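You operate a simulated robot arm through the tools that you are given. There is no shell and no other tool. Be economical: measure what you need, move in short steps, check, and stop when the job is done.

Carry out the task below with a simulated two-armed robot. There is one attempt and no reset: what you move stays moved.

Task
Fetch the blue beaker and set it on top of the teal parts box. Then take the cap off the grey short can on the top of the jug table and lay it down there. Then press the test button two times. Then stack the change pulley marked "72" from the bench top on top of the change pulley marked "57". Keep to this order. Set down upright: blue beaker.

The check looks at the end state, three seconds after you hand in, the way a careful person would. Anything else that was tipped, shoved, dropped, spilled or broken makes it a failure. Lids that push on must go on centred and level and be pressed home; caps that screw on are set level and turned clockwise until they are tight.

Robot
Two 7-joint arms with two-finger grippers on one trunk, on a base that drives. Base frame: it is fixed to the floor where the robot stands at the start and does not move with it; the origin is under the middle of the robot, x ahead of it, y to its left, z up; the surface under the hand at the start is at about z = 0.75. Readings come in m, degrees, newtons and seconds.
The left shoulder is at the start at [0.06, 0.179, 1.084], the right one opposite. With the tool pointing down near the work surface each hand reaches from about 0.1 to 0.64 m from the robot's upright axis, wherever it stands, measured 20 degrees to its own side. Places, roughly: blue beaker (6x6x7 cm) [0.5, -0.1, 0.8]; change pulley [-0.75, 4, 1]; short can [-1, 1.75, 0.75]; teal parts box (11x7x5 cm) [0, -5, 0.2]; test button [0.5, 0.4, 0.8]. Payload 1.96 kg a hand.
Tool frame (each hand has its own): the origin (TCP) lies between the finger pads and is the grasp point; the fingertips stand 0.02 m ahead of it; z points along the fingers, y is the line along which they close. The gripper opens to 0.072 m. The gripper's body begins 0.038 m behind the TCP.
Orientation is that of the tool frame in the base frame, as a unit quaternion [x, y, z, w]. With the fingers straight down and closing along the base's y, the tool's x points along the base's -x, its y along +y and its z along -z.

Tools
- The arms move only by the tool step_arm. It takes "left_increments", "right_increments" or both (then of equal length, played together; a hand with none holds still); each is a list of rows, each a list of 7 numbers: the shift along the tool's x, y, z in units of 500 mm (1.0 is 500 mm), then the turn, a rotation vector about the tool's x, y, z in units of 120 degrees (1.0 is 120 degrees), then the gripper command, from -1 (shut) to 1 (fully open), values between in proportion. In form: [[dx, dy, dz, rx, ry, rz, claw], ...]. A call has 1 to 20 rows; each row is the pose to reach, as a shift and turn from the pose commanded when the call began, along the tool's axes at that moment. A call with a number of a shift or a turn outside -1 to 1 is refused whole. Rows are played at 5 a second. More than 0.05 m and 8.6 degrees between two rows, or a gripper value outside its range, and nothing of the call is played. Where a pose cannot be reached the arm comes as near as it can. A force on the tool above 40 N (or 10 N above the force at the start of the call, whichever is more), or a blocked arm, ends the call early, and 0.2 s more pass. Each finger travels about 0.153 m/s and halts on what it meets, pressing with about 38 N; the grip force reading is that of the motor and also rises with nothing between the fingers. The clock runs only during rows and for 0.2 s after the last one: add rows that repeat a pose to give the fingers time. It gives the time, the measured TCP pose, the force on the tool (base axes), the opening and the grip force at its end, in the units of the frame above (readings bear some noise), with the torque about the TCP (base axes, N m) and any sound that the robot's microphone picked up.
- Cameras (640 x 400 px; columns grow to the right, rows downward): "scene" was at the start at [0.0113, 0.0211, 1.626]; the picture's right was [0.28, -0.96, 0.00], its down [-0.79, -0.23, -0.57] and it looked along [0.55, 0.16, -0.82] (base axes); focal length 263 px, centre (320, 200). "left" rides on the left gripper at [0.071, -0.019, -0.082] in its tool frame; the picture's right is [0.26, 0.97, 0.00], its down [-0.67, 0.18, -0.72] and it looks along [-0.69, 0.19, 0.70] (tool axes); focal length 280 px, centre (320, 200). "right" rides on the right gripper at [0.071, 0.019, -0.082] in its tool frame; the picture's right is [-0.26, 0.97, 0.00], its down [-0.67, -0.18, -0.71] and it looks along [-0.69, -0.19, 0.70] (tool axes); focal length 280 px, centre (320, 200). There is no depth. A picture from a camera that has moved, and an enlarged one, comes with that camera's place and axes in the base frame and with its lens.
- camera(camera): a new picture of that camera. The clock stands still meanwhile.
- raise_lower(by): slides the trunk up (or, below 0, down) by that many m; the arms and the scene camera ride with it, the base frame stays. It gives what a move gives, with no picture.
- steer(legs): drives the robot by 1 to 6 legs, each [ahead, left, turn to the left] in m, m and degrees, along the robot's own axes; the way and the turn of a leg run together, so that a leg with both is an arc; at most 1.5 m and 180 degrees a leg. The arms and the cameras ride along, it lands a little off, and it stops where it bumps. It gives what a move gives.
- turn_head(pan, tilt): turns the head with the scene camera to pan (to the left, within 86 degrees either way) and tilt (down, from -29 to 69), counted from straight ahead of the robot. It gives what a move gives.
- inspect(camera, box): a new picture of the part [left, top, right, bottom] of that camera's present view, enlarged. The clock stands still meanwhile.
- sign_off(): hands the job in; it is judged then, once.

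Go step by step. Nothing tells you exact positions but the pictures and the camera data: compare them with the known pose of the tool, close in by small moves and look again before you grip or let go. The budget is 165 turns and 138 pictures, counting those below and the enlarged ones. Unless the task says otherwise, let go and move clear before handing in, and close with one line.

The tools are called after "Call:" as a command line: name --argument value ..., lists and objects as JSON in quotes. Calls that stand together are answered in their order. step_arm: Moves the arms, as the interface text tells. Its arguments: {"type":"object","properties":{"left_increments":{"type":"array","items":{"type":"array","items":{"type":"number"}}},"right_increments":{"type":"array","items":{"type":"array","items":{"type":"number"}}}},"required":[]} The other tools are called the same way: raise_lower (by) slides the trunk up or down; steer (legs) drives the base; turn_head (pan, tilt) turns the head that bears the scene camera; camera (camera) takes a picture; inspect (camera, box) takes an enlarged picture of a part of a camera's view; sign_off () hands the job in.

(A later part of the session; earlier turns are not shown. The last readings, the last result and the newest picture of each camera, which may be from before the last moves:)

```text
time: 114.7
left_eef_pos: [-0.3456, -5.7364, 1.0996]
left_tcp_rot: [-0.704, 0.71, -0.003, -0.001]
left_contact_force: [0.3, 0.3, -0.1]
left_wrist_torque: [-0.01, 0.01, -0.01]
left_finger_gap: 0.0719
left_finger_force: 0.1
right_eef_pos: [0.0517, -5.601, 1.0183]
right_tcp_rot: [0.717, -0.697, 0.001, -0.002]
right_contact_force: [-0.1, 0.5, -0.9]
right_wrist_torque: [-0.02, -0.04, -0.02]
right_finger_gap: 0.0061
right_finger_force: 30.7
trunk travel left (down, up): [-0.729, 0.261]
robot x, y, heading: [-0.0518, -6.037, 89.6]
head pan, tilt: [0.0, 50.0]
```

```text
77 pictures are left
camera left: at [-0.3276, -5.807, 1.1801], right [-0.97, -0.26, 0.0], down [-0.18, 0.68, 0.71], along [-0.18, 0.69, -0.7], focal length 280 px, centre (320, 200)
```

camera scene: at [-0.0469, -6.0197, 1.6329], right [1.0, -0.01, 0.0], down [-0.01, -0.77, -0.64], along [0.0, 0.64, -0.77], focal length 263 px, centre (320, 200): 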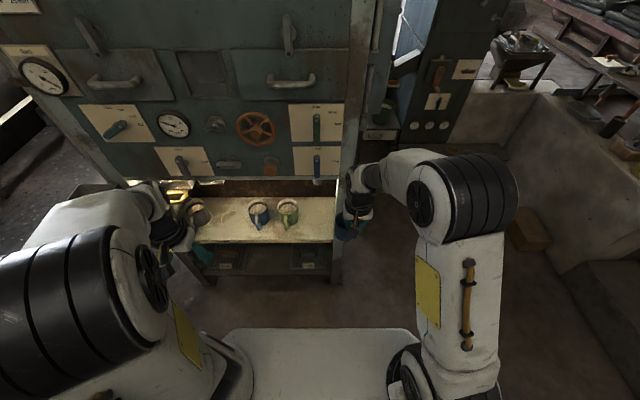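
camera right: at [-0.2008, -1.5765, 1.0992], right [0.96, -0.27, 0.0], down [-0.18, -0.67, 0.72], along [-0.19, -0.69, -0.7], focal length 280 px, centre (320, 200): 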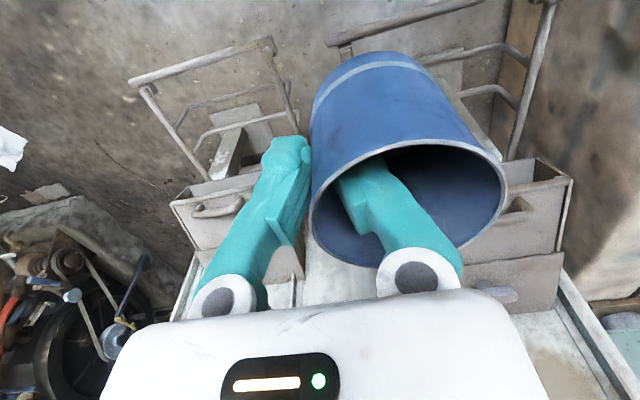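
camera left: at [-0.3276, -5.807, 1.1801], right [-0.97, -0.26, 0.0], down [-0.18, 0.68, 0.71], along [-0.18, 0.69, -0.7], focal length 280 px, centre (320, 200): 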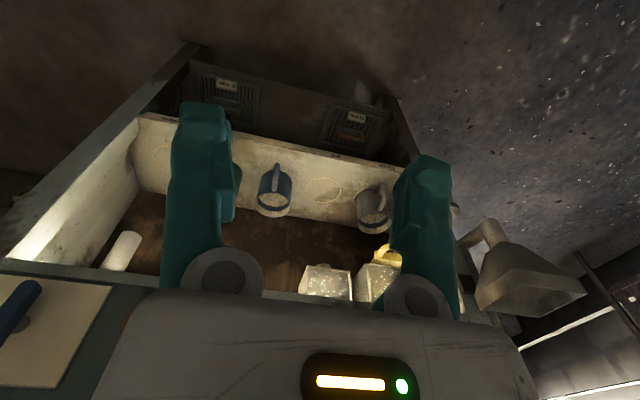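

Call:
inspect --camera "scene" --box '[170, 170, 360, 300]'

Call:
inspect --camera "left" --box '[150, 40, 430, 240]'

```text
3.08 times, centred on (265, 235) of scene
camera zoom: at [-0.0469, -6.0197, 1.6329], right [1.0, -0.01, 0.0], down [-0.01, -0.77, -0.64], along [0.0, 0.64, -0.77], focal length 809 px, centre (489, 92)
```

zoom: 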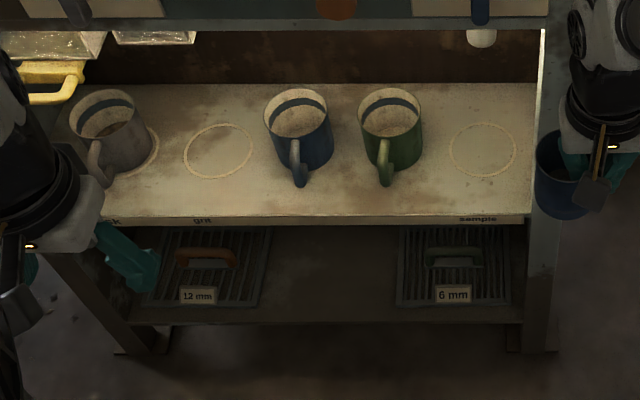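

```text
2.00 times, centred on (290, 140) of left
camera zoom: at [-0.3276, -5.807, 1.1801], right [-0.97, -0.26, 0.0], down [-0.18, 0.68, 0.71], along [-0.18, 0.69, -0.7], focal length 561 px, centre (380, 320)
```

zoom: 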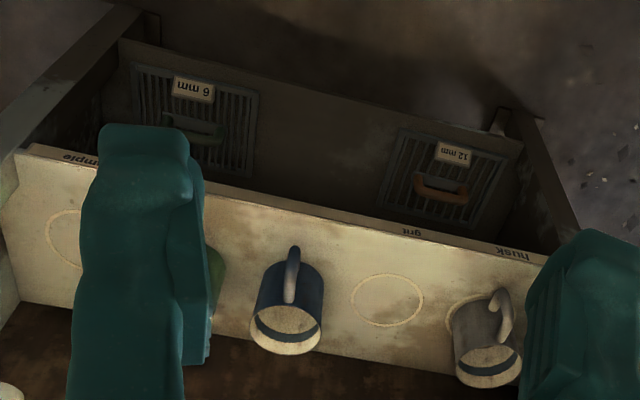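

Only mugs and grids are here. I'll check the low wall shelf with coloured boxes on my right.

Call:
turn_head --pan -86 --tilt 45

Call:
camera --camera "scene"

```text
time: 116.3
left_eef_pos: [-0.3453, -5.7366, 1.0979]
left_tcp_rot: [-0.705, 0.71, -0.003, -0.002]
left_contact_force: [0.2, -0.7, -0.2]
left_wrist_torque: [-0.01, 0.0, -0.02]
left_finger_gap: 0.072
left_finger_force: 0.1
right_eef_pos: [0.0522, -5.6016, 1.018]
right_tcp_rot: [0.717, -0.697, 0.001, -0.002]
right_contact_force: [-1.2, -0.5, -0.2]
right_wrist_torque: [0.03, -0.02, 0.01]
right_finger_gap: 0.006
right_finger_force: 31.6
trunk travel left (down, up): [-0.729, 0.261]
robot x, y, heading: [-0.0512, -6.0365, 89.5]
head pan, tilt: [-85.9, 45.0]
```

```text
74 pictures are left
camera scene: at [0.0337, -6.0915, 1.6398], right [0.06, -1.0, 0.0], down [-0.71, -0.05, -0.71], along [0.71, 0.04, -0.71], focal length 263 px, centre (320, 200)
```

scene: 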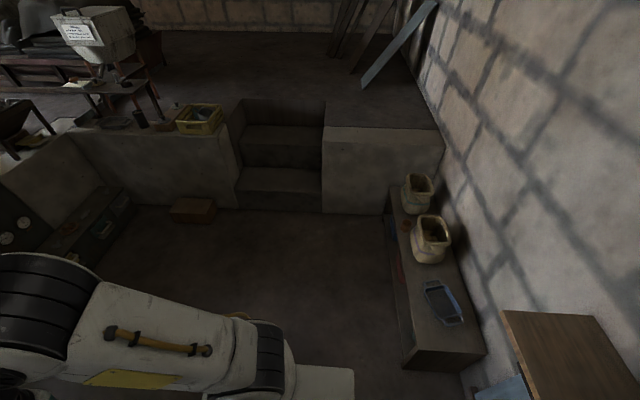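

Call:
inspect --camera "scene" --box '[0, 160, 160, 270]'

```text
3.64 times, centred on (80, 215) of scene
camera zoom: at [0.0337, -6.0915, 1.6398], right [0.06, -1.0, 0.0], down [-0.71, -0.05, -0.71], along [0.71, 0.04, -0.71], focal length 956 px, centre (1193, 146)
```

zoom: 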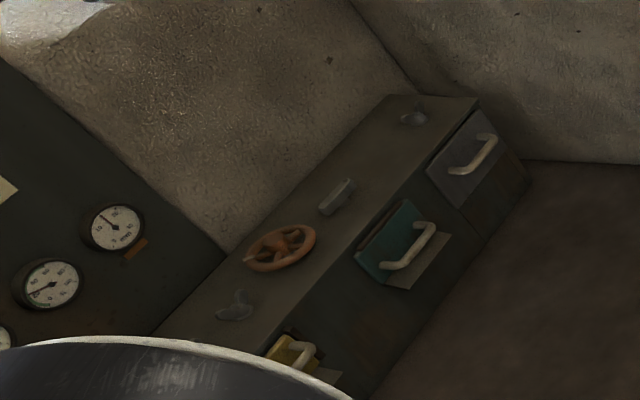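

The box should be at about (0,-5), likely deep on the lower shelf under the mugs. I'll lower the trunk partway and look in from lower down.

Call:
raise_lower --by -0.4

Call:
turn_head --pan 5 --tilt 40

Call:
camera --camera "scene"

Call:
camera --camera "right"

```text
time: 120.1
left_eef_pos: [-0.3471, -5.7371, 0.6994]
left_tcp_rot: [-0.704, 0.71, -0.004, -0.001]
left_contact_force: [-0.8, 0.2, 0.8]
left_wrist_torque: [0.01, 0.03, -0.03]
left_finger_gap: 0.0719
left_finger_force: 0.0
right_eef_pos: [0.0511, -5.601, 0.6188]
right_tcp_rot: [0.717, -0.697, 0.001, -0.001]
right_contact_force: [0.8, 0.3, -0.1]
right_wrist_torque: [-0.03, -0.02, -0.01]
right_finger_gap: 0.0064
right_finger_force: 31.3
trunk travel left (down, up): [-0.329, 0.661]
robot x, y, heading: [-0.0454, -6.0355, 89.4]
head pan, tilt: [-85.9, 45.0]
```

```text
time: 121.8
left_eef_pos: [-0.3461, -5.7378, 0.6987]
left_tcp_rot: [-0.704, 0.71, -0.004, -0.001]
left_contact_force: [-0.4, 0.0, 0.3]
left_wrist_torque: [0.0, -0.01, -0.03]
left_finger_gap: 0.0721
left_finger_force: 0.1
right_eef_pos: [0.0518, -5.6004, 0.6174]
right_tcp_rot: [0.717, -0.697, 0.0, -0.002]
right_contact_force: [-0.8, 0.0, -1.3]
right_wrist_torque: [0.02, -0.02, 0.04]
right_finger_gap: 0.0062
right_finger_force: 30.3
trunk travel left (down, up): [-0.329, 0.661]
robot x, y, heading: [-0.0519, -6.0377, 89.7]
head pan, tilt: [5.0, 40.0]
```

```text
72 pictures are left
camera scene: at [-0.0541, -6.012, 1.247], right [1.0, 0.08, 0.0], down [0.05, -0.64, -0.77], along [-0.06, 0.76, -0.64], focal length 263 px, centre (320, 200)
```

scene: 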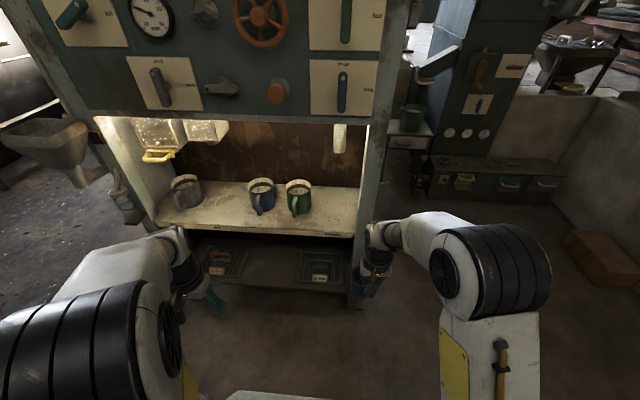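

```text
71 pictures are left
camera right: at [0.035, -5.6726, 0.6992], right [-0.97, 0.24, 0.0], down [0.16, 0.68, 0.72], along [0.17, 0.7, -0.7], focal length 280 px, centre (320, 200)
```

right: 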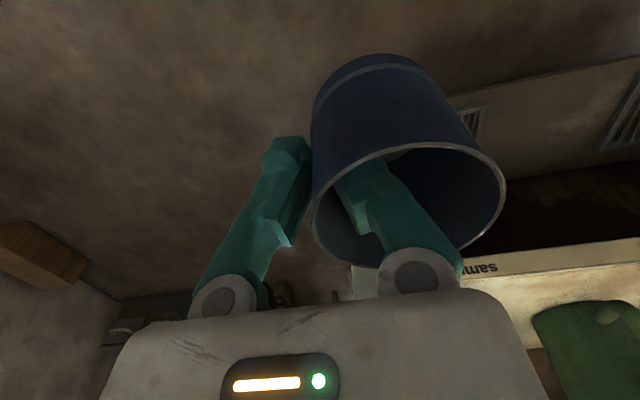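

Call:
inspect --camera "scene" --box '[160, 210, 390, 320]'

Call:
inspect --camera "scene" --box '[390, 100, 590, 230]'

```text
2.78 times, centred on (275, 265) of scene
camera zoom: at [-0.0541, -6.012, 1.247], right [1.0, 0.08, 0.0], down [0.05, -0.64, -0.77], along [-0.06, 0.76, -0.64], focal length 732 px, centre (445, 19)
```

zoom: 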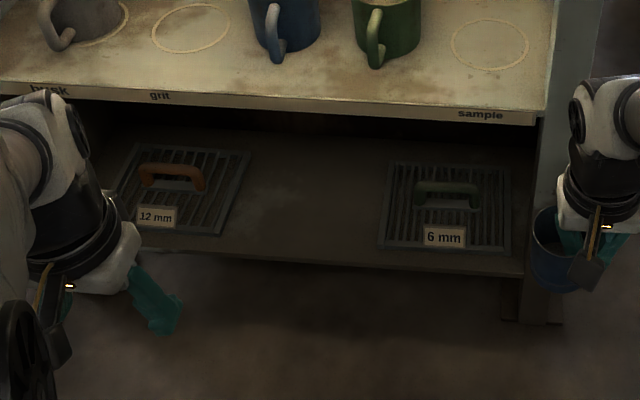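

```text
3.08 times, centred on (490, 165) of scene
camera zoom: at [-0.0541, -6.012, 1.247], right [1.0, 0.08, 0.0], down [0.05, -0.64, -0.77], along [-0.06, 0.76, -0.64], focal length 809 px, centre (-203, 308)
```

zoom: 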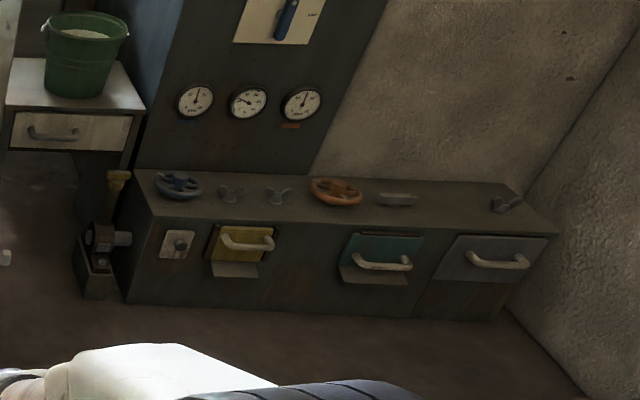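

Call:
turn_head --pan -86 --tilt 40

Call:
inspect --camera "scene" --box '[340, 120, 560, 320]'

```text
time: 123.5
left_eef_pos: [-0.348, -5.738, 0.6985]
left_tcp_rot: [-0.705, 0.709, -0.003, -0.001]
left_contact_force: [-0.2, -0.4, 0.2]
left_wrist_torque: [0.0, 0.0, 0.03]
left_finger_gap: 0.0719
left_finger_force: 0.1
right_eef_pos: [0.0517, -5.6009, 0.6183]
right_tcp_rot: [0.717, -0.697, 0.001, -0.002]
right_contact_force: [-0.3, -0.1, 0.0]
right_wrist_torque: [-0.04, -0.04, 0.0]
right_finger_gap: 0.0061
right_finger_force: 30.9
trunk travel left (down, up): [-0.329, 0.661]
robot x, y, heading: [-0.047, -6.037, 89.9]
head pan, tilt: [-85.9, 40.0]
```

```text
2.00 times, centred on (450, 220) of scene
camera zoom: at [0.0374, -6.0914, 1.247], right [0.06, -1.0, 0.0], down [-0.64, -0.04, -0.77], along [0.76, 0.05, -0.64], focal length 526 px, centre (60, 160)
```

zoom: 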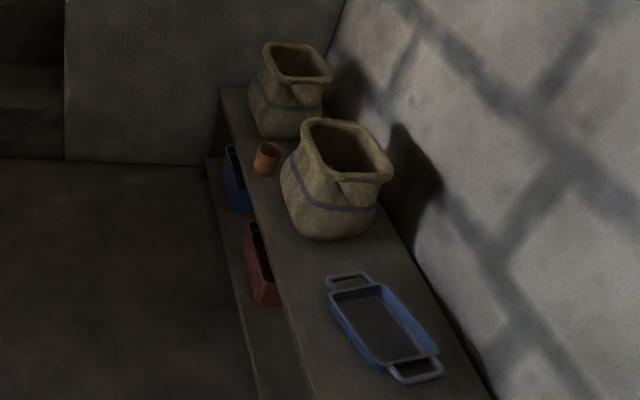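

No teal box there either. I'll raise the hands and lower the trunk so the head can look deeper under the mug shelf.

Call:
step_arm --left_increments '[[0, 0, -0.09, 0, 0, 0, 0], [0, 0, -0.18, 0, 0, 0, 0], [0, 0, -0.27, 0, 0, 0, 0], [0, 0, -0.36, 0, 0, 0, 0], [0, 0, -0.45, 0, 0, 0, 0], [0, 0, -0.54, 0, 0, 0, 0], [0, 0, -0.6, 0, 0, 0, 0]]' --right_increments '[[0, 0, -0.09, 0, 0, 0, -1], [0, 0, -0.18, 0, 0, 0, -1], [0, 0, -0.27, 0, 0, 0, -1], [0, 0, -0.36, 0, 0, 0, -1], [0, 0, -0.45, 0, 0, 0, -1], [0, 0, -0.54, 0, 0, 0, -1], [0, 0, -0.6, 0, 0, 0, -1]]'

Call:
raise_lower --by -0.32

Call:
turn_head --pan 0 --tilt 30

Call:
camera --camera "scene"

```text
time: 125.0
left_eef_pos: [-0.3466, -5.735, 0.7149]
left_tcp_rot: [-0.704, 0.71, -0.003, -0.001]
left_contact_force: [-1.3, -0.2, 1.0]
left_wrist_torque: [0.01, 0.03, 0.01]
left_finger_gap: 0.0362
left_finger_force: 0.1
left hand out of reach, approached as far as the arm can: row 1, 2, 3, 4, 5, 6, 7
right_eef_pos: [0.0594, -5.6276, 0.71]
right_tcp_rot: [0.717, -0.697, -0.007, -0.006]
right_contact_force: [-0.9, 0.1, -0.6]
right_wrist_torque: [-0.03, 0.0, 0.01]
right_finger_gap: 0.0061
right_finger_force: 30.7
right hand out of reach, approached as far as the arm can: row 2, 3, 4, 5, 6, 7
trunk travel left (down, up): [-0.329, 0.661]
robot x, y, heading: [-0.0508, -6.0401, 89.7]
head pan, tilt: [-85.9, 40.0]
```

```text
time: 128.2
left_eef_pos: [-0.3468, -5.7349, 0.3943]
left_tcp_rot: [-0.705, 0.709, -0.003, -0.001]
left_contact_force: [0.5, -0.1, 0.0]
left_wrist_torque: [-0.02, -0.02, 0.02]
left_finger_gap: 0.0362
left_finger_force: 0.1
right_eef_pos: [0.06, -5.6266, 0.3902]
right_tcp_rot: [0.717, -0.697, -0.005, -0.007]
right_contact_force: [-0.4, -0.3, 0.4]
right_wrist_torque: [0.0, -0.03, -0.01]
right_finger_gap: 0.0058
right_finger_force: 31.4
trunk travel left (down, up): [-0.009, 0.981]
robot x, y, heading: [-0.047, -6.0388, 89.7]
head pan, tilt: [-85.9, 40.0]
```

```text
time: 129.8
left_eef_pos: [-0.3466, -5.736, 0.3939]
left_tcp_rot: [-0.705, 0.71, -0.002, -0.002]
left_contact_force: [-0.4, 0.3, -0.3]
left_wrist_torque: [0.03, -0.01, -0.01]
left_finger_gap: 0.0361
left_finger_force: 0.2
right_eef_pos: [0.0598, -5.6278, 0.39]
right_tcp_rot: [0.717, -0.697, -0.007, -0.006]
right_contact_force: [-0.3, -0.1, -0.5]
right_wrist_torque: [-0.01, 0.0, 0.0]
right_finger_gap: 0.0059
right_finger_force: 30.8
trunk travel left (down, up): [-0.009, 0.981]
robot x, y, heading: [-0.0465, -6.0367, 89.5]
head pan, tilt: [0.0, 30.0]
```

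```text
67 pictures are left
camera scene: at [-0.0467, -6.0064, 0.9424], right [1.0, -0.01, 0.0], down [0.0, -0.5, -0.87], along [0.01, 0.87, -0.5], focal length 263 px, centre (320, 200)
```

scene: 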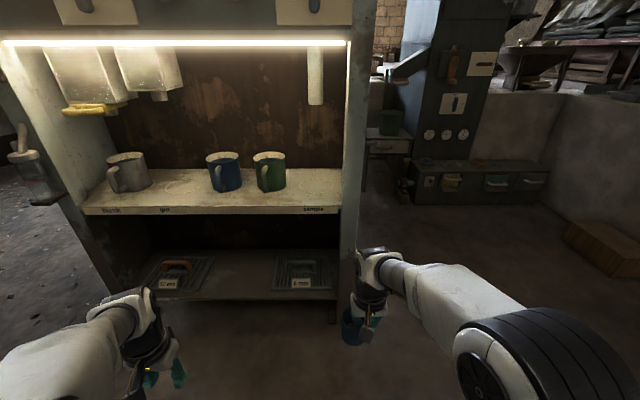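

Call:
inspect --camera "scene" --box '[330, 60, 580, 260]'

```text
2.00 times, centred on (455, 160) of scene
camera zoom: at [-0.0467, -6.0064, 0.9424], right [1.0, -0.01, 0.0], down [0.0, -0.5, -0.87], along [0.01, 0.87, -0.5], focal length 526 px, centre (50, 280)
```

zoom: 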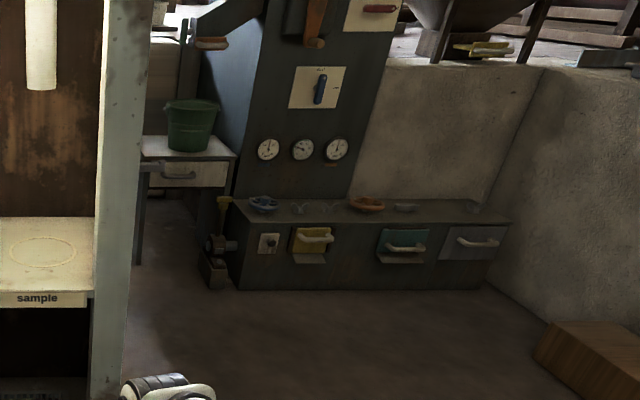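

Call:
steer --legs '[[0.05, 0.0, 0], [0, -0.65, 0]]'

Call:
turn_head --pan 15 --tilt 30

Call:
camera --camera "scene"

```text
time: 133.9
left_eef_pos: [0.2956, -5.6901, 0.3946]
left_tcp_rot: [-0.706, 0.708, -0.003, -0.002]
left_contact_force: [-0.2, -0.3, -0.3]
left_wrist_torque: [0.02, 0.01, -0.02]
left_finger_gap: 0.0358
left_finger_force: 0.0
right_eef_pos: [0.7012, -5.5796, 0.39]
right_tcp_rot: [0.717, -0.697, -0.007, -0.006]
right_contact_force: [-0.5, 0.9, -0.6]
right_wrist_torque: [0.0, 0.0, -0.01]
right_finger_gap: 0.006
right_finger_force: 30.7
trunk travel left (down, up): [-0.009, 0.981]
robot x, y, heading: [0.5939, -5.9928, 89.6]
head pan, tilt: [0.0, 30.0]
```

```text
time: 134.7
left_eef_pos: [0.296, -5.6902, 0.3936]
left_tcp_rot: [-0.706, 0.708, -0.003, -0.002]
left_contact_force: [-0.2, 0.3, -0.1]
left_wrist_torque: [0.04, 0.03, 0.02]
left_finger_gap: 0.036
left_finger_force: 0.1
right_eef_pos: [0.7028, -5.5805, 0.3908]
right_tcp_rot: [0.717, -0.697, -0.007, -0.006]
right_contact_force: [-0.2, -0.2, -0.9]
right_wrist_torque: [-0.01, -0.01, 0.02]
right_finger_gap: 0.006
right_finger_force: 31.4
trunk travel left (down, up): [-0.009, 0.981]
robot x, y, heading: [0.5971, -5.9953, 89.7]
head pan, tilt: [15.0, 30.0]
```

```text
65 pictures are left
camera scene: at [0.5735, -5.9626, 0.9424], right [0.97, 0.25, 0.0], down [0.13, -0.48, -0.87], along [-0.22, 0.84, -0.5], focal length 263 px, centre (320, 200)
```

scene: 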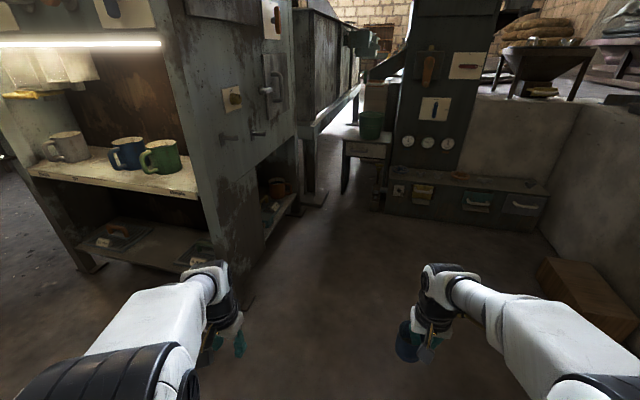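

A low side shelf with small items shows on the machine's +x side, matching (0,-5,0.2). I'll zoom in.

Call:
inspect --camera "scene" --box '[220, 130, 340, 280]'

```text
2.67 times, centred on (280, 205) of scene
camera zoom: at [0.5735, -5.9626, 0.9424], right [0.97, 0.25, 0.0], down [0.13, -0.48, -0.87], along [-0.22, 0.84, -0.5], focal length 701 px, centre (427, 187)
```

zoom: 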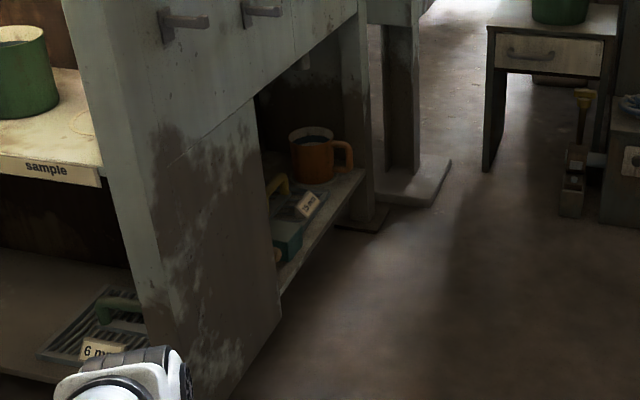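

The teal box is there, at about (0.07, -5.01), top near z≈0.23, in an alcove opening to +x. I'll turn to face it from the +x side.

Call:
steer --legs '[[0, 0, 90], [-0.3, -0.3, 0], [0, -0.52, 0]]'

Call:
turn_head --pan -15 --tilt 40

Call:
camera --camera "scene"

```text
time: 143.8
left_eef_pos: [0.5841, -5.4684, 0.3952]
left_tcp_rot: [1.0, 0.005, 0.004, -0.001]
left_contact_force: [-0.3, 0.8, 0.2]
left_wrist_torque: [0.05, -0.01, 0.0]
left_finger_gap: 0.0359
left_finger_force: 0.0
right_eef_pos: [0.4689, -5.0653, 0.3899]
right_tcp_rot: [1.0, 0.021, -0.009, 0.0]
right_contact_force: [-0.8, -0.9, 0.2]
right_wrist_torque: [0.02, -0.03, -0.01]
right_finger_gap: 0.0059
right_finger_force: 31.0
trunk travel left (down, up): [-0.009, 0.981]
robot x, y, heading: [0.8802, -5.1656, -179.5]
head pan, tilt: [15.0, 30.0]
```

```text
time: 144.8
left_eef_pos: [0.5837, -5.468, 0.3943]
left_tcp_rot: [1.0, 0.005, 0.004, -0.001]
left_contact_force: [0.4, 0.7, -0.4]
left_wrist_torque: [-0.02, 0.01, 0.01]
left_finger_gap: 0.0363
left_finger_force: 0.0
right_eef_pos: [0.4688, -5.0631, 0.3905]
right_tcp_rot: [1.0, 0.021, -0.008, 0.001]
right_contact_force: [-0.2, 0.6, -0.2]
right_wrist_torque: [0.03, -0.01, 0.05]
right_finger_gap: 0.0058
right_finger_force: 30.8
trunk travel left (down, up): [-0.009, 0.981]
robot x, y, heading: [0.8826, -5.1653, -179.8]
head pan, tilt: [-15.0, 40.0]
```

```text
63 pictures are left
camera scene: at [0.8609, -5.1439, 0.9271], right [0.25, 0.97, 0.0], down [0.62, -0.16, -0.77], along [-0.74, 0.19, -0.64], focal length 263 px, centre (320, 200)
```

scene: 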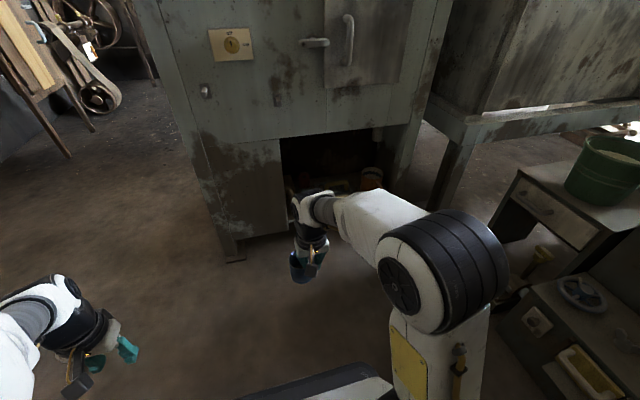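

Call:
inspect --camera "scene" --box '[260, 100, 430, 280]'

Call:
camera --camera "right"

```text
2.22 times, centred on (345, 190) of scene
camera zoom: at [0.8609, -5.1439, 0.9271], right [0.25, 0.97, 0.0], down [0.62, -0.16, -0.77], along [-0.74, 0.19, -0.64], focal length 584 px, centre (264, 222)
```

zoom: 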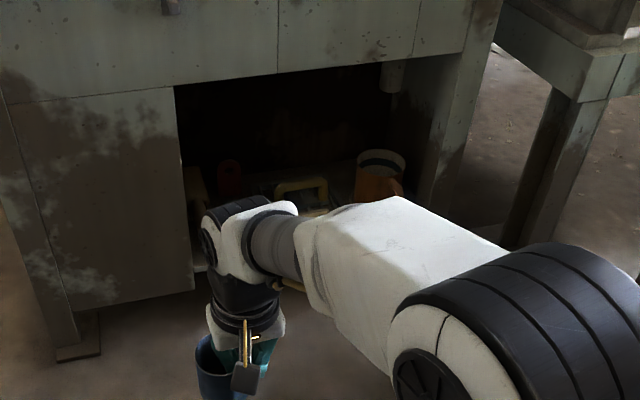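

```text
61 pictures are left
camera right: at [0.5423, -5.0809, 0.4701], right [-0.22, -0.98, 0.0], down [-0.67, 0.15, 0.73], along [-0.71, 0.16, -0.69], focal length 280 px, centre (320, 200)
```

right: 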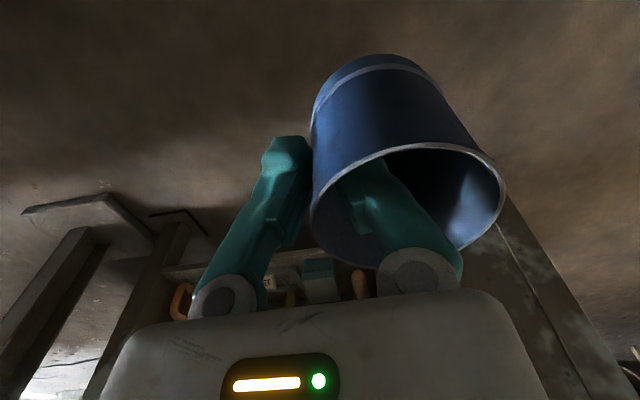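

The alcove opening spans z≈0.16–0.54, so a vertical hand should just fit. I'll swing the right hand aside to +y for a clear look at the box.

Call:
step_arm --right_increments '[[0, -0.08, 0, 0, 0, 0, -1], [0, -0.16, 0, 0, 0, 0, -1], [0, -0.24, 0, 0, 0, 0, -1], [0, -0.32, 0, 0, 0, 0, -1], [0, -0.4, 0, 0, 0, 0, -1], [0, -0.4, 0, 0, 0, 0, -1]]'

Call:
inspect --camera "scene" --box '[240, 100, 440, 250]'

```text
time: 146.2
left_eef_pos: [0.5835, -5.4689, 0.3937]
left_tcp_rot: [1.0, 0.005, 0.004, -0.001]
left_contact_force: [0.0, -0.7, -0.7]
left_wrist_torque: [-0.01, 0.01, 0.01]
left_finger_gap: 0.0359
left_finger_force: 0.0
right_eef_pos: [0.4635, -4.8668, 0.3853]
right_tcp_rot: [1.0, 0.021, -0.01, 0.0]
right_contact_force: [-0.6, 0.0, -0.1]
right_wrist_torque: [0.01, -0.01, 0.01]
right_finger_gap: 0.0059
right_finger_force: 31.1
right hand out of reach, approached as far as the arm can: row 5, 6
trunk travel left (down, up): [-0.009, 0.981]
robot x, y, heading: [0.8824, -5.164, -179.5]
head pan, tilt: [-15.0, 40.0]
```

```text
2.67 times, centred on (340, 175) of scene
camera zoom: at [0.8609, -5.1438, 0.927], right [0.25, 0.97, 0.0], down [0.62, -0.16, -0.77], along [-0.74, 0.19, -0.64], focal length 701 px, centre (267, 267)
```

zoom: 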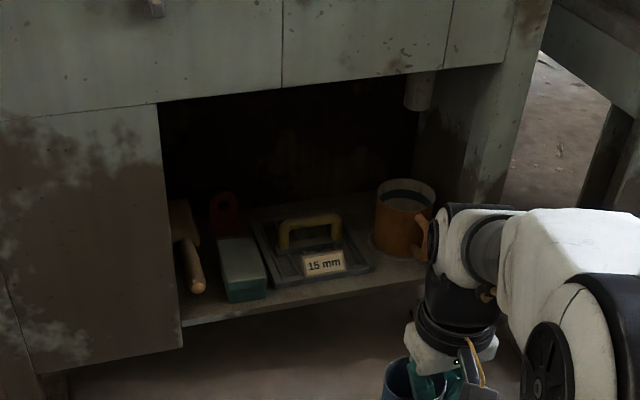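

The teal box top is centred at about (0.007, -4.965, 0.216), with a brush on one side and a grid with a handle on the other. I'll yaw the hand 90° so it holds the beaker's front wall, and lower it for entry.

Call:
step_arm --right_increments '[[0, 0.02, 0.02, 0, 0, 0.068, -1], [0, 0.04, 0.04, 0, 0, 0.136, -1], [0, 0.06, 0.06, 0, 0, 0.204, -1], [0, 0.08, 0.08, 0, 0, 0.272, -1], [0, 0.1, 0.1, 0, 0, 0.34, -1], [0, 0.12, 0.12, 0, 0, 0.408, -1], [0, 0.14, 0.14, 0, 0, 0.476, -1], [0, 0.16, 0.16, 0, 0, 0.544, -1], [0, 0.18, 0.18, 0, 0, 0.612, -1], [0, 0.2, 0.19, 0, 0, 0.68, -1], [0.014, 0.2, 0.19, 0, 0, 0.74, -1], [0.014, 0.2, 0.19, 0, 0, 0.74, -1]]'

Call:
camera --camera "scene"

```text
time: 148.8
left_eef_pos: [0.5824, -5.4686, 0.3942]
left_tcp_rot: [1.0, 0.005, 0.004, -0.001]
left_contact_force: [-0.8, 0.9, 0.0]
left_wrist_torque: [0.01, 0.0, -0.01]
left_finger_gap: 0.036
left_finger_force: 0.1
right_eef_pos: [0.4718, -4.9655, 0.2903]
right_tcp_rot: [0.729, -0.685, -0.005, 0.007]
right_contact_force: [-0.4, 0.6, 0.1]
right_wrist_torque: [0.0, -0.02, 0.04]
right_finger_gap: 0.0059
right_finger_force: 31.2
trunk travel left (down, up): [-0.009, 0.981]
robot x, y, heading: [0.8822, -5.1642, -179.7]
head pan, tilt: [-15.0, 40.0]
```

```text
59 pictures are left
camera scene: at [0.8609, -5.1439, 0.927], right [0.25, 0.97, 0.0], down [0.62, -0.16, -0.77], along [-0.74, 0.19, -0.64], focal length 263 px, centre (320, 200)
```

scene: 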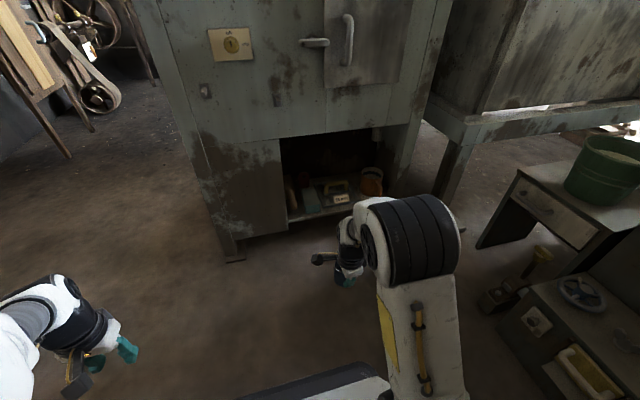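

Call:
steer --legs '[[0.27, 0, 0]]'

Call:
camera --camera "scene"

Call:
camera --camera "right"

```text
time: 150.7
left_eef_pos: [0.3124, -5.4702, 0.3944]
left_tcp_rot: [1.0, 0.002, 0.003, 0.0]
left_contact_force: [0.3, -0.4, -0.6]
left_wrist_torque: [0.02, 0.0, 0.01]
left_finger_gap: 0.0361
left_finger_force: 0.0
right_eef_pos: [0.2047, -4.9648, 0.2907]
right_tcp_rot: [0.727, -0.686, -0.006, 0.007]
right_contact_force: [-0.3, -1.0, -0.4]
right_wrist_torque: [0.01, 0.0, -0.01]
right_finger_gap: 0.0058
right_finger_force: 30.8
trunk travel left (down, up): [-0.009, 0.981]
robot x, y, heading: [0.6131, -5.1698, -179.8]
head pan, tilt: [-15.0, 40.0]
```

```text
58 pictures are left
camera scene: at [0.5929, -5.1451, 0.927], right [0.26, 0.97, 0.0], down [0.62, -0.16, -0.77], along [-0.74, 0.2, -0.64], focal length 263 px, centre (320, 200)
```

scene: 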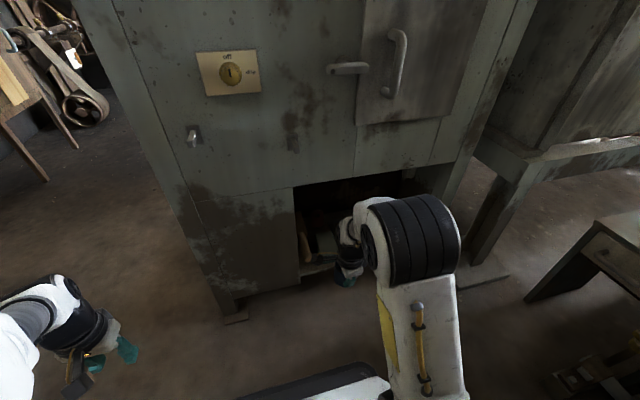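

```text
57 pictures are left
camera right: at [0.1914, -5.0371, 0.372], right [-0.98, 0.21, 0.02], down [0.16, 0.68, 0.71], along [0.14, 0.7, -0.7], focal length 280 px, centre (320, 200)
```

right: 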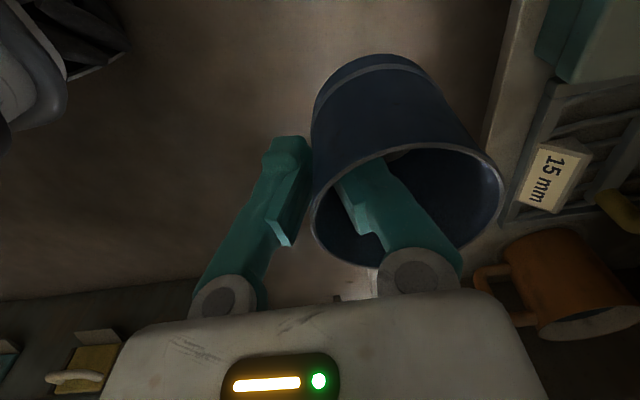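

The right camera confirms the box's front corner at (0.06, -4.94). The beaker's base is about 5.5 cm below the TCP. I'll slide the hand into the alcove slightly higher, slowly.

Call:
step_arm --right_increments '[[0, 0, -0.016, 0, 0, 0, -1], [-0.002, 0.05, -0.016, 0, 0, 0, -1], [-0.004, 0.1, -0.016, 0, 0, 0, -1], [-0.006, 0.15, -0.016, 0, 0, 0, -1], [-0.008, 0.2, -0.016, 0, 0, 0, -1], [-0.01, 0.24, -0.016, 0, 0, 0, -1], [-0.012, 0.28, -0.016, 0, 0, 0, -1], [-0.013, 0.31, -0.016, 0, 0, 0, -1], [-0.0135, 0.329, -0.016, 0, 0, 0, -1], [-0.0135, 0.329, -0.016, 0, 0, 0, -1]]'

Call:
camera --camera "right"

```text
time: 152.8
left_eef_pos: [0.3137, -5.4689, 0.3944]
left_tcp_rot: [1.0, 0.002, 0.004, 0.0]
left_contact_force: [-0.8, 0.1, 1.3]
left_wrist_torque: [-0.01, -0.01, 0.01]
left_finger_gap: 0.036
left_finger_force: 0.1
right_eef_pos: [0.061, -4.9692, 0.2963]
right_tcp_rot: [0.728, -0.686, -0.002, 0.005]
right_contact_force: [-0.2, -0.1, 0.3]
right_wrist_torque: [-0.01, 0.0, 0.02]
right_finger_gap: 0.0055
right_finger_force: 31.0
right hand out of reach, approached as far as the arm can: row 8, 9, 10
trunk travel left (down, up): [-0.009, 0.981]
robot x, y, heading: [0.6186, -5.1681, -179.8]
head pan, tilt: [-15.0, 40.0]
```

```text
56 pictures are left
camera right: at [0.0475, -5.0408, 0.3775], right [-0.98, 0.2, 0.01], down [0.15, 0.69, 0.71], along [0.14, 0.7, -0.7], focal length 280 px, centre (320, 200)
```

right: 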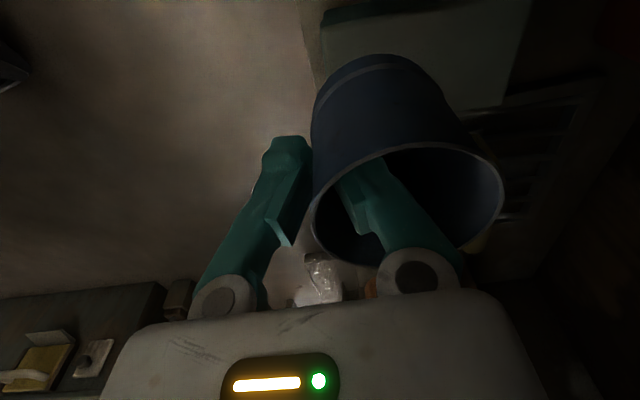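

The box spans x -0.048…0.057, y -5.00…-4.94, and the beaker sits in line with it but 2.5 cm short. I'll creep the base ahead.

Call:
steer --legs '[[0.027, 0, 0]]'

Call:
camera --camera "right"

```text
time: 153.9
left_eef_pos: [0.2874, -5.468, 0.3963]
left_tcp_rot: [1.0, -0.001, 0.004, -0.002]
left_contact_force: [0.3, -0.3, 0.9]
left_wrist_torque: [0.0, -0.02, 0.0]
left_finger_gap: 0.0361
left_finger_force: 0.1
right_eef_pos: [0.055, -4.9653, 0.2834]
right_tcp_rot: [0.725, -0.688, 0.018, -0.015]
right_contact_force: [-0.8, -0.3, -0.6]
right_wrist_torque: [0.02, -0.03, 0.0]
right_finger_gap: 0.0059
right_finger_force: 30.8
trunk travel left (down, up): [-0.009, 0.981]
robot x, y, heading: [0.589, -5.1686, 179.8]
head pan, tilt: [-15.0, 40.0]
stopped in leg 1: the robot was blocked; the commanded pose is now the measured one
```

```text
55 pictures are left
camera right: at [0.0375, -5.0372, 0.3624], right [-0.98, 0.21, -0.05], down [0.11, 0.68, 0.72], along [0.18, 0.7, -0.69], focal length 280 px, centre (320, 200)
```

right: 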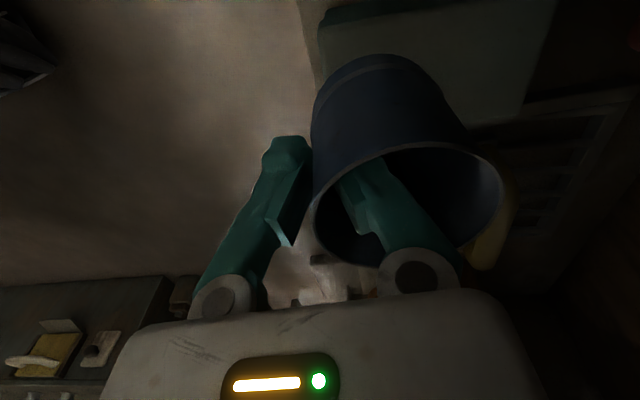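

The arm touched the lintel and was pushed down slightly. The beaker is already over the box, so I'll back off a centimetre, straighten the hand and lower it a little.

Call:
steer --legs '[[-0.012, 0, 0]]'

Call:
step_arm --right_increments '[[0, 0, 0.006, -0.012, 0, 0, -1], [0, 0.008, 0.012, -0.0223, 0, 0, -1], [0, 0.016, 0.016, -0.0223, 0, 0, -1], [0, 0.03, 0.016, -0.0223, 0, 0, -1], [0, 0.045, 0.016, -0.0223, 0, 0, -1], [0, 0.045, 0.016, -0.0223, 0, 0, -1]]'

Call:
camera --camera "right"

```text
time: 154.6
left_eef_pos: [0.2991, -5.4682, 0.3949]
left_tcp_rot: [1.0, -0.001, 0.003, -0.002]
left_contact_force: [-0.5, 0.1, 0.0]
left_wrist_torque: [0.01, -0.04, 0.01]
left_finger_gap: 0.0362
left_finger_force: 0.0
right_eef_pos: [0.0676, -4.9656, 0.282]
right_tcp_rot: [0.724, -0.689, 0.018, -0.015]
right_contact_force: [-0.4, 0.6, -0.8]
right_wrist_torque: [0.01, 0.01, 0.0]
right_finger_gap: 0.0061
right_finger_force: 30.8
trunk travel left (down, up): [-0.009, 0.981]
robot x, y, heading: [0.5997, -5.1685, 179.9]
head pan, tilt: [-15.0, 40.0]
```

```text
time: 156.0
left_eef_pos: [0.2989, -5.4665, 0.3947]
left_tcp_rot: [1.0, -0.001, 0.004, -0.002]
left_contact_force: [-0.5, -0.6, -0.2]
left_wrist_torque: [-0.02, 0.06, -0.01]
left_finger_gap: 0.0361
left_finger_force: 0.1
right_eef_pos: [0.0464, -4.9677, 0.272]
right_tcp_rot: [0.725, -0.689, 0.002, 0.001]
right_contact_force: [0.5, -0.3, -1.0]
right_wrist_torque: [-0.02, -0.01, 0.0]
right_finger_gap: 0.006
right_finger_force: 30.5
trunk travel left (down, up): [-0.009, 0.981]
robot x, y, heading: [0.6018, -5.1695, 180.0]
head pan, tilt: [-15.0, 40.0]
```

```text
54 pictures are left
camera right: at [0.0313, -5.0387, 0.3537], right [-0.98, 0.21, 0.0], down [0.15, 0.69, 0.71], along [0.15, 0.7, -0.7], focal length 280 px, centre (320, 200)
```

right: 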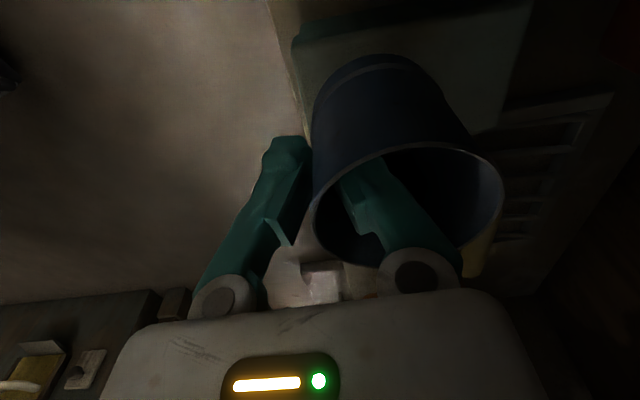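

The hand is straight at (0.046, -4.968, 0.272) with no contact, and the beaker is over the box. I'll lower it in 1.5–2 mm steps until it touches.

Call:
step_arm --right_increments '[[0, 0, 0.004, 0, 0, 0, -1], [0, 0, 0.008, 0, 0, 0, -1], [0, 0, 0.011, 0, 0, 0, -1]]'

```text
time: 156.8
left_eef_pos: [0.3002, -5.4678, 0.3945]
left_tcp_rot: [1.0, -0.001, 0.003, -0.002]
left_contact_force: [0.2, 1.2, 0.8]
left_wrist_torque: [0.0, 0.03, 0.02]
left_finger_gap: 0.0361
left_finger_force: 0.1
right_eef_pos: [0.0457, -4.9671, 0.2665]
right_tcp_rot: [0.725, -0.689, 0.001, 0.003]
right_contact_force: [0.3, -0.3, 0.0]
right_wrist_torque: [0.0, 0.02, -0.01]
right_finger_gap: 0.0061
right_finger_force: 31.3
trunk travel left (down, up): [-0.009, 0.981]
robot x, y, heading: [0.6046, -5.1704, 179.8]
head pan, tilt: [-15.0, 40.0]
```

Call:
step_arm --right_increments '[[0, 0, 0.004, 0, 0, 0, -1], [0, 0, 0.008, 0, 0, 0, -1], [0, 0, 0.012, 0, 0, 0, -1]]'

```text
time: 157.6
left_eef_pos: [0.298, -5.4662, 0.3939]
left_tcp_rot: [1.0, -0.001, 0.004, -0.002]
left_contact_force: [-1.0, -0.4, -1.1]
left_wrist_torque: [0.0, 0.01, -0.01]
left_finger_gap: 0.036
left_finger_force: 0.0
right_eef_pos: [0.0456, -4.968, 0.2614]
right_tcp_rot: [0.724, -0.689, 0.001, 0.002]
right_contact_force: [0.2, 0.2, -1.0]
right_wrist_torque: [-0.02, 0.04, 0.04]
right_finger_gap: 0.0064
right_finger_force: 31.0
trunk travel left (down, up): [-0.009, 0.981]
robot x, y, heading: [0.5936, -5.1682, 179.7]
head pan, tilt: [-15.0, 40.0]
```

Call:
step_arm --right_increments '[[0, 0, 0.004, 0, 0, 0, -1], [0, 0, 0.008, 0, 0, 0, -1], [0, 0, 0.012, 0, 0, 0, -1]]'

```text
time: 158.4
left_eef_pos: [0.2997, -5.4667, 0.3939]
left_tcp_rot: [1.0, -0.001, 0.004, -0.001]
left_contact_force: [0.2, 0.0, 0.3]
left_wrist_torque: [0.0, -0.02, -0.02]
left_finger_gap: 0.0359
left_finger_force: 0.1
right_eef_pos: [0.044, -4.9672, 0.2549]
right_tcp_rot: [0.725, -0.689, 0.002, 0.002]
right_contact_force: [0.4, -0.6, -0.1]
right_wrist_torque: [0.0, -0.02, -0.01]
right_finger_gap: 0.0062
right_finger_force: 30.8
trunk travel left (down, up): [-0.009, 0.981]
robot x, y, heading: [0.5977, -5.1676, 179.4]
head pan, tilt: [-15.0, 40.0]
```

Call:
step_arm --right_increments '[[0, 0, 0.003, 0, 0, 0, -1], [0, 0, 0.006, 0, 0, 0, -1], [0, 0, 0.009, 0, 0, 0, -1]]'

Call:
camera --camera "right"

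```text
time: 159.2
left_eef_pos: [0.2998, -5.4667, 0.3948]
left_tcp_rot: [1.0, 0.0, 0.003, -0.001]
left_contact_force: [0.1, -0.4, -1.1]
left_wrist_torque: [0.03, -0.01, 0.03]
left_finger_gap: 0.0365
left_finger_force: 0.1
right_eef_pos: [0.0467, -4.9661, 0.2505]
right_tcp_rot: [0.725, -0.689, 0.001, 0.002]
right_contact_force: [2.3, 0.0, 5.9]
right_wrist_torque: [0.14, 0.01, -0.04]
right_finger_gap: 0.006
right_finger_force: 31.4
trunk travel left (down, up): [-0.009, 0.981]
robot x, y, heading: [0.597, -5.1693, 179.7]
head pan, tilt: [-15.0, 40.0]
```

```text
53 pictures are left
camera right: at [0.0311, -5.0381, 0.3326], right [-0.98, 0.21, 0.0], down [0.15, 0.69, 0.71], along [0.15, 0.7, -0.7], focal length 280 px, centre (320, 200)
```

right: 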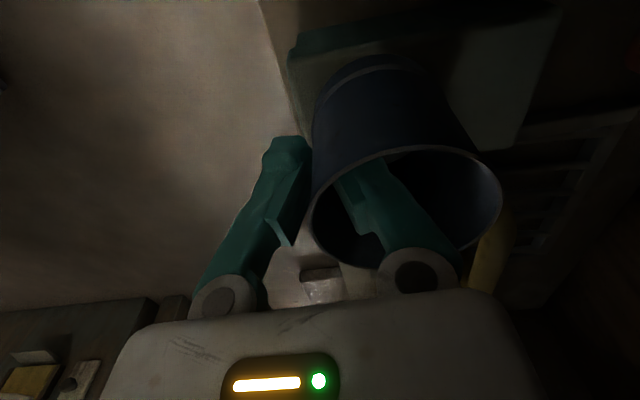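

The beaker touches on its +y edge, since it hangs tilted by roughly 12° in the grip. I'll lift 6 mm, roll the hand about 9° to level it, and lower again.

Call:
step_arm --right_increments '[[0, 0, -0.012, 0, 0, 0, -1], [0, 0, -0.014, 0, -0.025, 0, -1], [0, 0, -0.014, 0, -0.05, 0, -1], [0, 0, -0.014, 0, -0.08, 0, -1], [0, 0, -0.014, 0, -0.08, 0, -1]]'

Call:
camera --camera "scene"

```text
time: 160.4
left_eef_pos: [0.2996, -5.467, 0.3953]
left_tcp_rot: [1.0, -0.001, 0.003, -0.001]
left_contact_force: [0.0, 0.4, -0.4]
left_wrist_torque: [0.03, 0.0, 0.0]
left_finger_gap: 0.0358
left_finger_force: 0.1
right_eef_pos: [0.0456, -4.9628, 0.2589]
right_tcp_rot: [0.721, -0.688, -0.06, -0.056]
right_contact_force: [-1.8, 21.3, 11.2]
right_wrist_torque: [-2.84, 0.04, -0.43]
right_finger_gap: 0.006
right_finger_force: 31.1
trunk travel left (down, up): [-0.009, 0.981]
robot x, y, heading: [0.6018, -5.1673, 179.7]
head pan, tilt: [-15.0, 40.0]
```

```text
52 pictures are left
camera scene: at [0.5813, -5.1443, 0.9272], right [0.26, 0.96, 0.0], down [0.62, -0.17, -0.77], along [-0.74, 0.2, -0.64], focal length 263 px, centre (320, 200)
```

scene: 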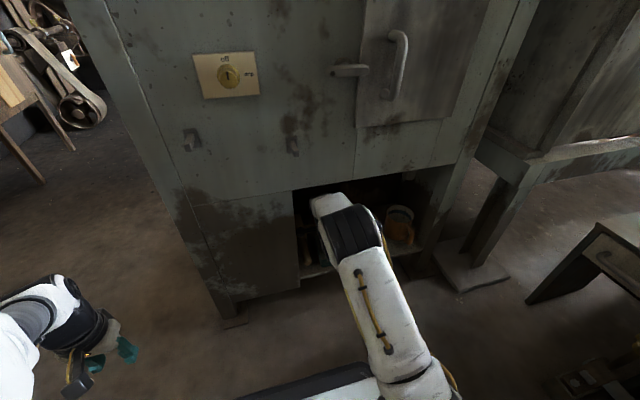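

The upper hand now touches the left jamb with 21 N. I'll undo half of the roll.

Call:
step_arm --right_increments '[[0, 0, 0, 0, 0.02, 0, -1], [0, 0, 0, 0, 0.045, 0, -1], [0, 0, 0, 0, 0.045, 0, -1]]'

Call:
camera --camera "right"

```text
time: 161.2
left_eef_pos: [0.3006, -5.4666, 0.3956]
left_tcp_rot: [1.0, -0.001, 0.003, -0.002]
left_contact_force: [-0.4, -0.3, 0.3]
left_wrist_torque: [-0.02, 0.01, 0.02]
left_finger_gap: 0.036
left_finger_force: 0.1
right_eef_pos: [0.0464, -4.9671, 0.257]
right_tcp_rot: [0.725, -0.688, -0.024, -0.022]
right_contact_force: [-0.2, 0.1, -1.1]
right_wrist_torque: [0.03, -0.02, 0.0]
right_finger_gap: 0.006
right_finger_force: 30.9
trunk travel left (down, up): [-0.009, 0.981]
robot x, y, heading: [0.6018, -5.1674, 179.8]
head pan, tilt: [-15.0, 40.0]
```

```text
51 pictures are left
camera right: at [0.0319, -5.045, 0.3334], right [-0.98, 0.21, 0.02], down [0.15, 0.63, 0.76], along [0.15, 0.74, -0.65], focal length 280 px, centre (320, 200)
```

right: 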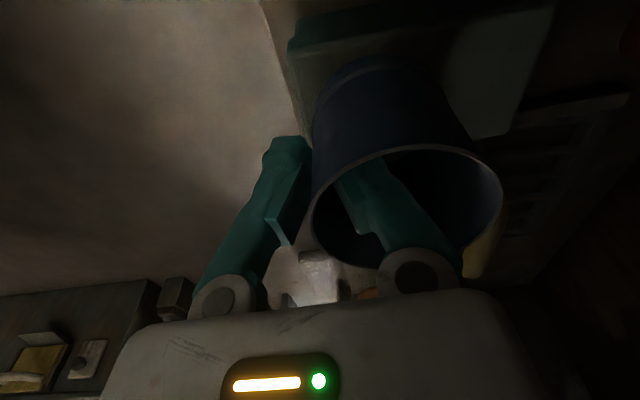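

Call:
step_arm --right_increments '[[0, 0, 0.004, 0, 0, 0, -1], [0, 0, 0.008, 0, 0, 0, -1], [0, 0, 0.012, 0, 0, 0, -1], [0, 0, 0.014, 0, 0, 0, -1], [0, 0, 0.016, 0, 0, 0, -1]]'

```text
time: 162.4
left_eef_pos: [0.2991, -5.4664, 0.3958]
left_tcp_rot: [1.0, -0.001, 0.002, -0.002]
left_contact_force: [0.1, 0.8, 0.3]
left_wrist_torque: [0.02, 0.02, 0.04]
left_finger_gap: 0.0364
left_finger_force: 0.0
right_eef_pos: [0.0451, -4.9657, 0.2517]
right_tcp_rot: [0.725, -0.688, -0.026, -0.023]
right_contact_force: [5.1, -0.2, 16.2]
right_wrist_torque: [-0.43, -0.03, 0.13]
right_finger_gap: 0.0061
right_finger_force: 30.6
trunk travel left (down, up): [-0.009, 0.981]
robot x, y, heading: [0.5992, -5.1682, 179.9]
head pan, tilt: [-15.0, 40.0]
```

Contact is now on the opposite edge, so level lies about halfway. I'll roll back 1.9° with a light touch.

Call:
step_arm --right_increments '[[0, 0, -0.004, 0, 0, 0, -1], [0, 0, -0.004, 0, 0.016, 0, -1], [0, 0, -0.002, 0, 0.016, 0, -1], [0, 0, 0.0, 0, 0.016, 0, -1]]'

```text
time: 163.4
left_eef_pos: [0.3001, -5.4682, 0.3947]
left_tcp_rot: [1.0, -0.002, 0.002, -0.003]
left_contact_force: [-0.6, -0.9, 0.5]
left_wrist_torque: [0.01, 0.01, -0.02]
left_finger_gap: 0.036
left_finger_force: 0.0
right_eef_pos: [0.0457, -4.9663, 0.2506]
right_tcp_rot: [0.726, -0.688, -0.013, -0.011]
right_contact_force: [1.2, -1.1, 8.5]
right_wrist_torque: [-0.16, -0.02, 0.04]
right_finger_gap: 0.0059
right_finger_force: 31.1
trunk travel left (down, up): [-0.009, 0.981]
robot x, y, heading: [0.6014, -5.1675, 179.7]
head pan, tilt: [-15.0, 40.0]
```

It rests lightly on the box. I'll open the fingers slightly and lift off.

Call:
step_arm --right_increments '[[0, 0, 0, 0, 0, 0, -0.8], [0, 0, 0, 0, 0, 0, -0.6], [0, 0, 0, 0, 0, 0, -0.4], [0, 0, 0, 0, 0, 0, -0.25], [0, 0, 0, 0, 0, 0, -0.25], [0, 0, 0, 0, 0, 0, -0.25]]'

Call:
camera --camera "right"

```text
time: 164.8
left_eef_pos: [0.2998, -5.4651, 0.3945]
left_tcp_rot: [1.0, -0.001, 0.002, -0.002]
left_contact_force: [-0.2, 0.3, -0.5]
left_wrist_torque: [0.0, -0.02, -0.03]
left_finger_gap: 0.0361
left_finger_force: 0.1
right_eef_pos: [0.045, -4.9665, 0.2502]
right_tcp_rot: [0.725, -0.689, -0.013, -0.012]
right_contact_force: [0.1, 0.0, 0.6]
right_wrist_torque: [-0.01, 0.02, 0.01]
right_finger_gap: 0.0269
right_finger_force: 0.0
trunk travel left (down, up): [-0.009, 0.981]
robot x, y, heading: [0.6002, -5.1672, 179.7]
head pan, tilt: [-15.0, 40.0]
```

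```text
50 pictures are left
camera right: at [0.0312, -5.041, 0.3284], right [-0.98, 0.21, 0.01], down [0.15, 0.66, 0.74], along [0.15, 0.72, -0.67], focal length 280 px, centre (320, 200)
```

right: 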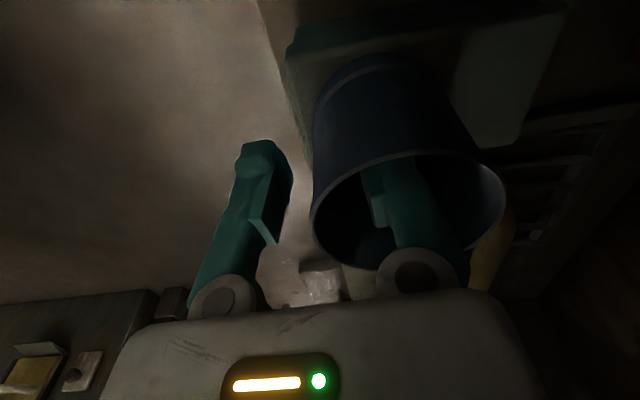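

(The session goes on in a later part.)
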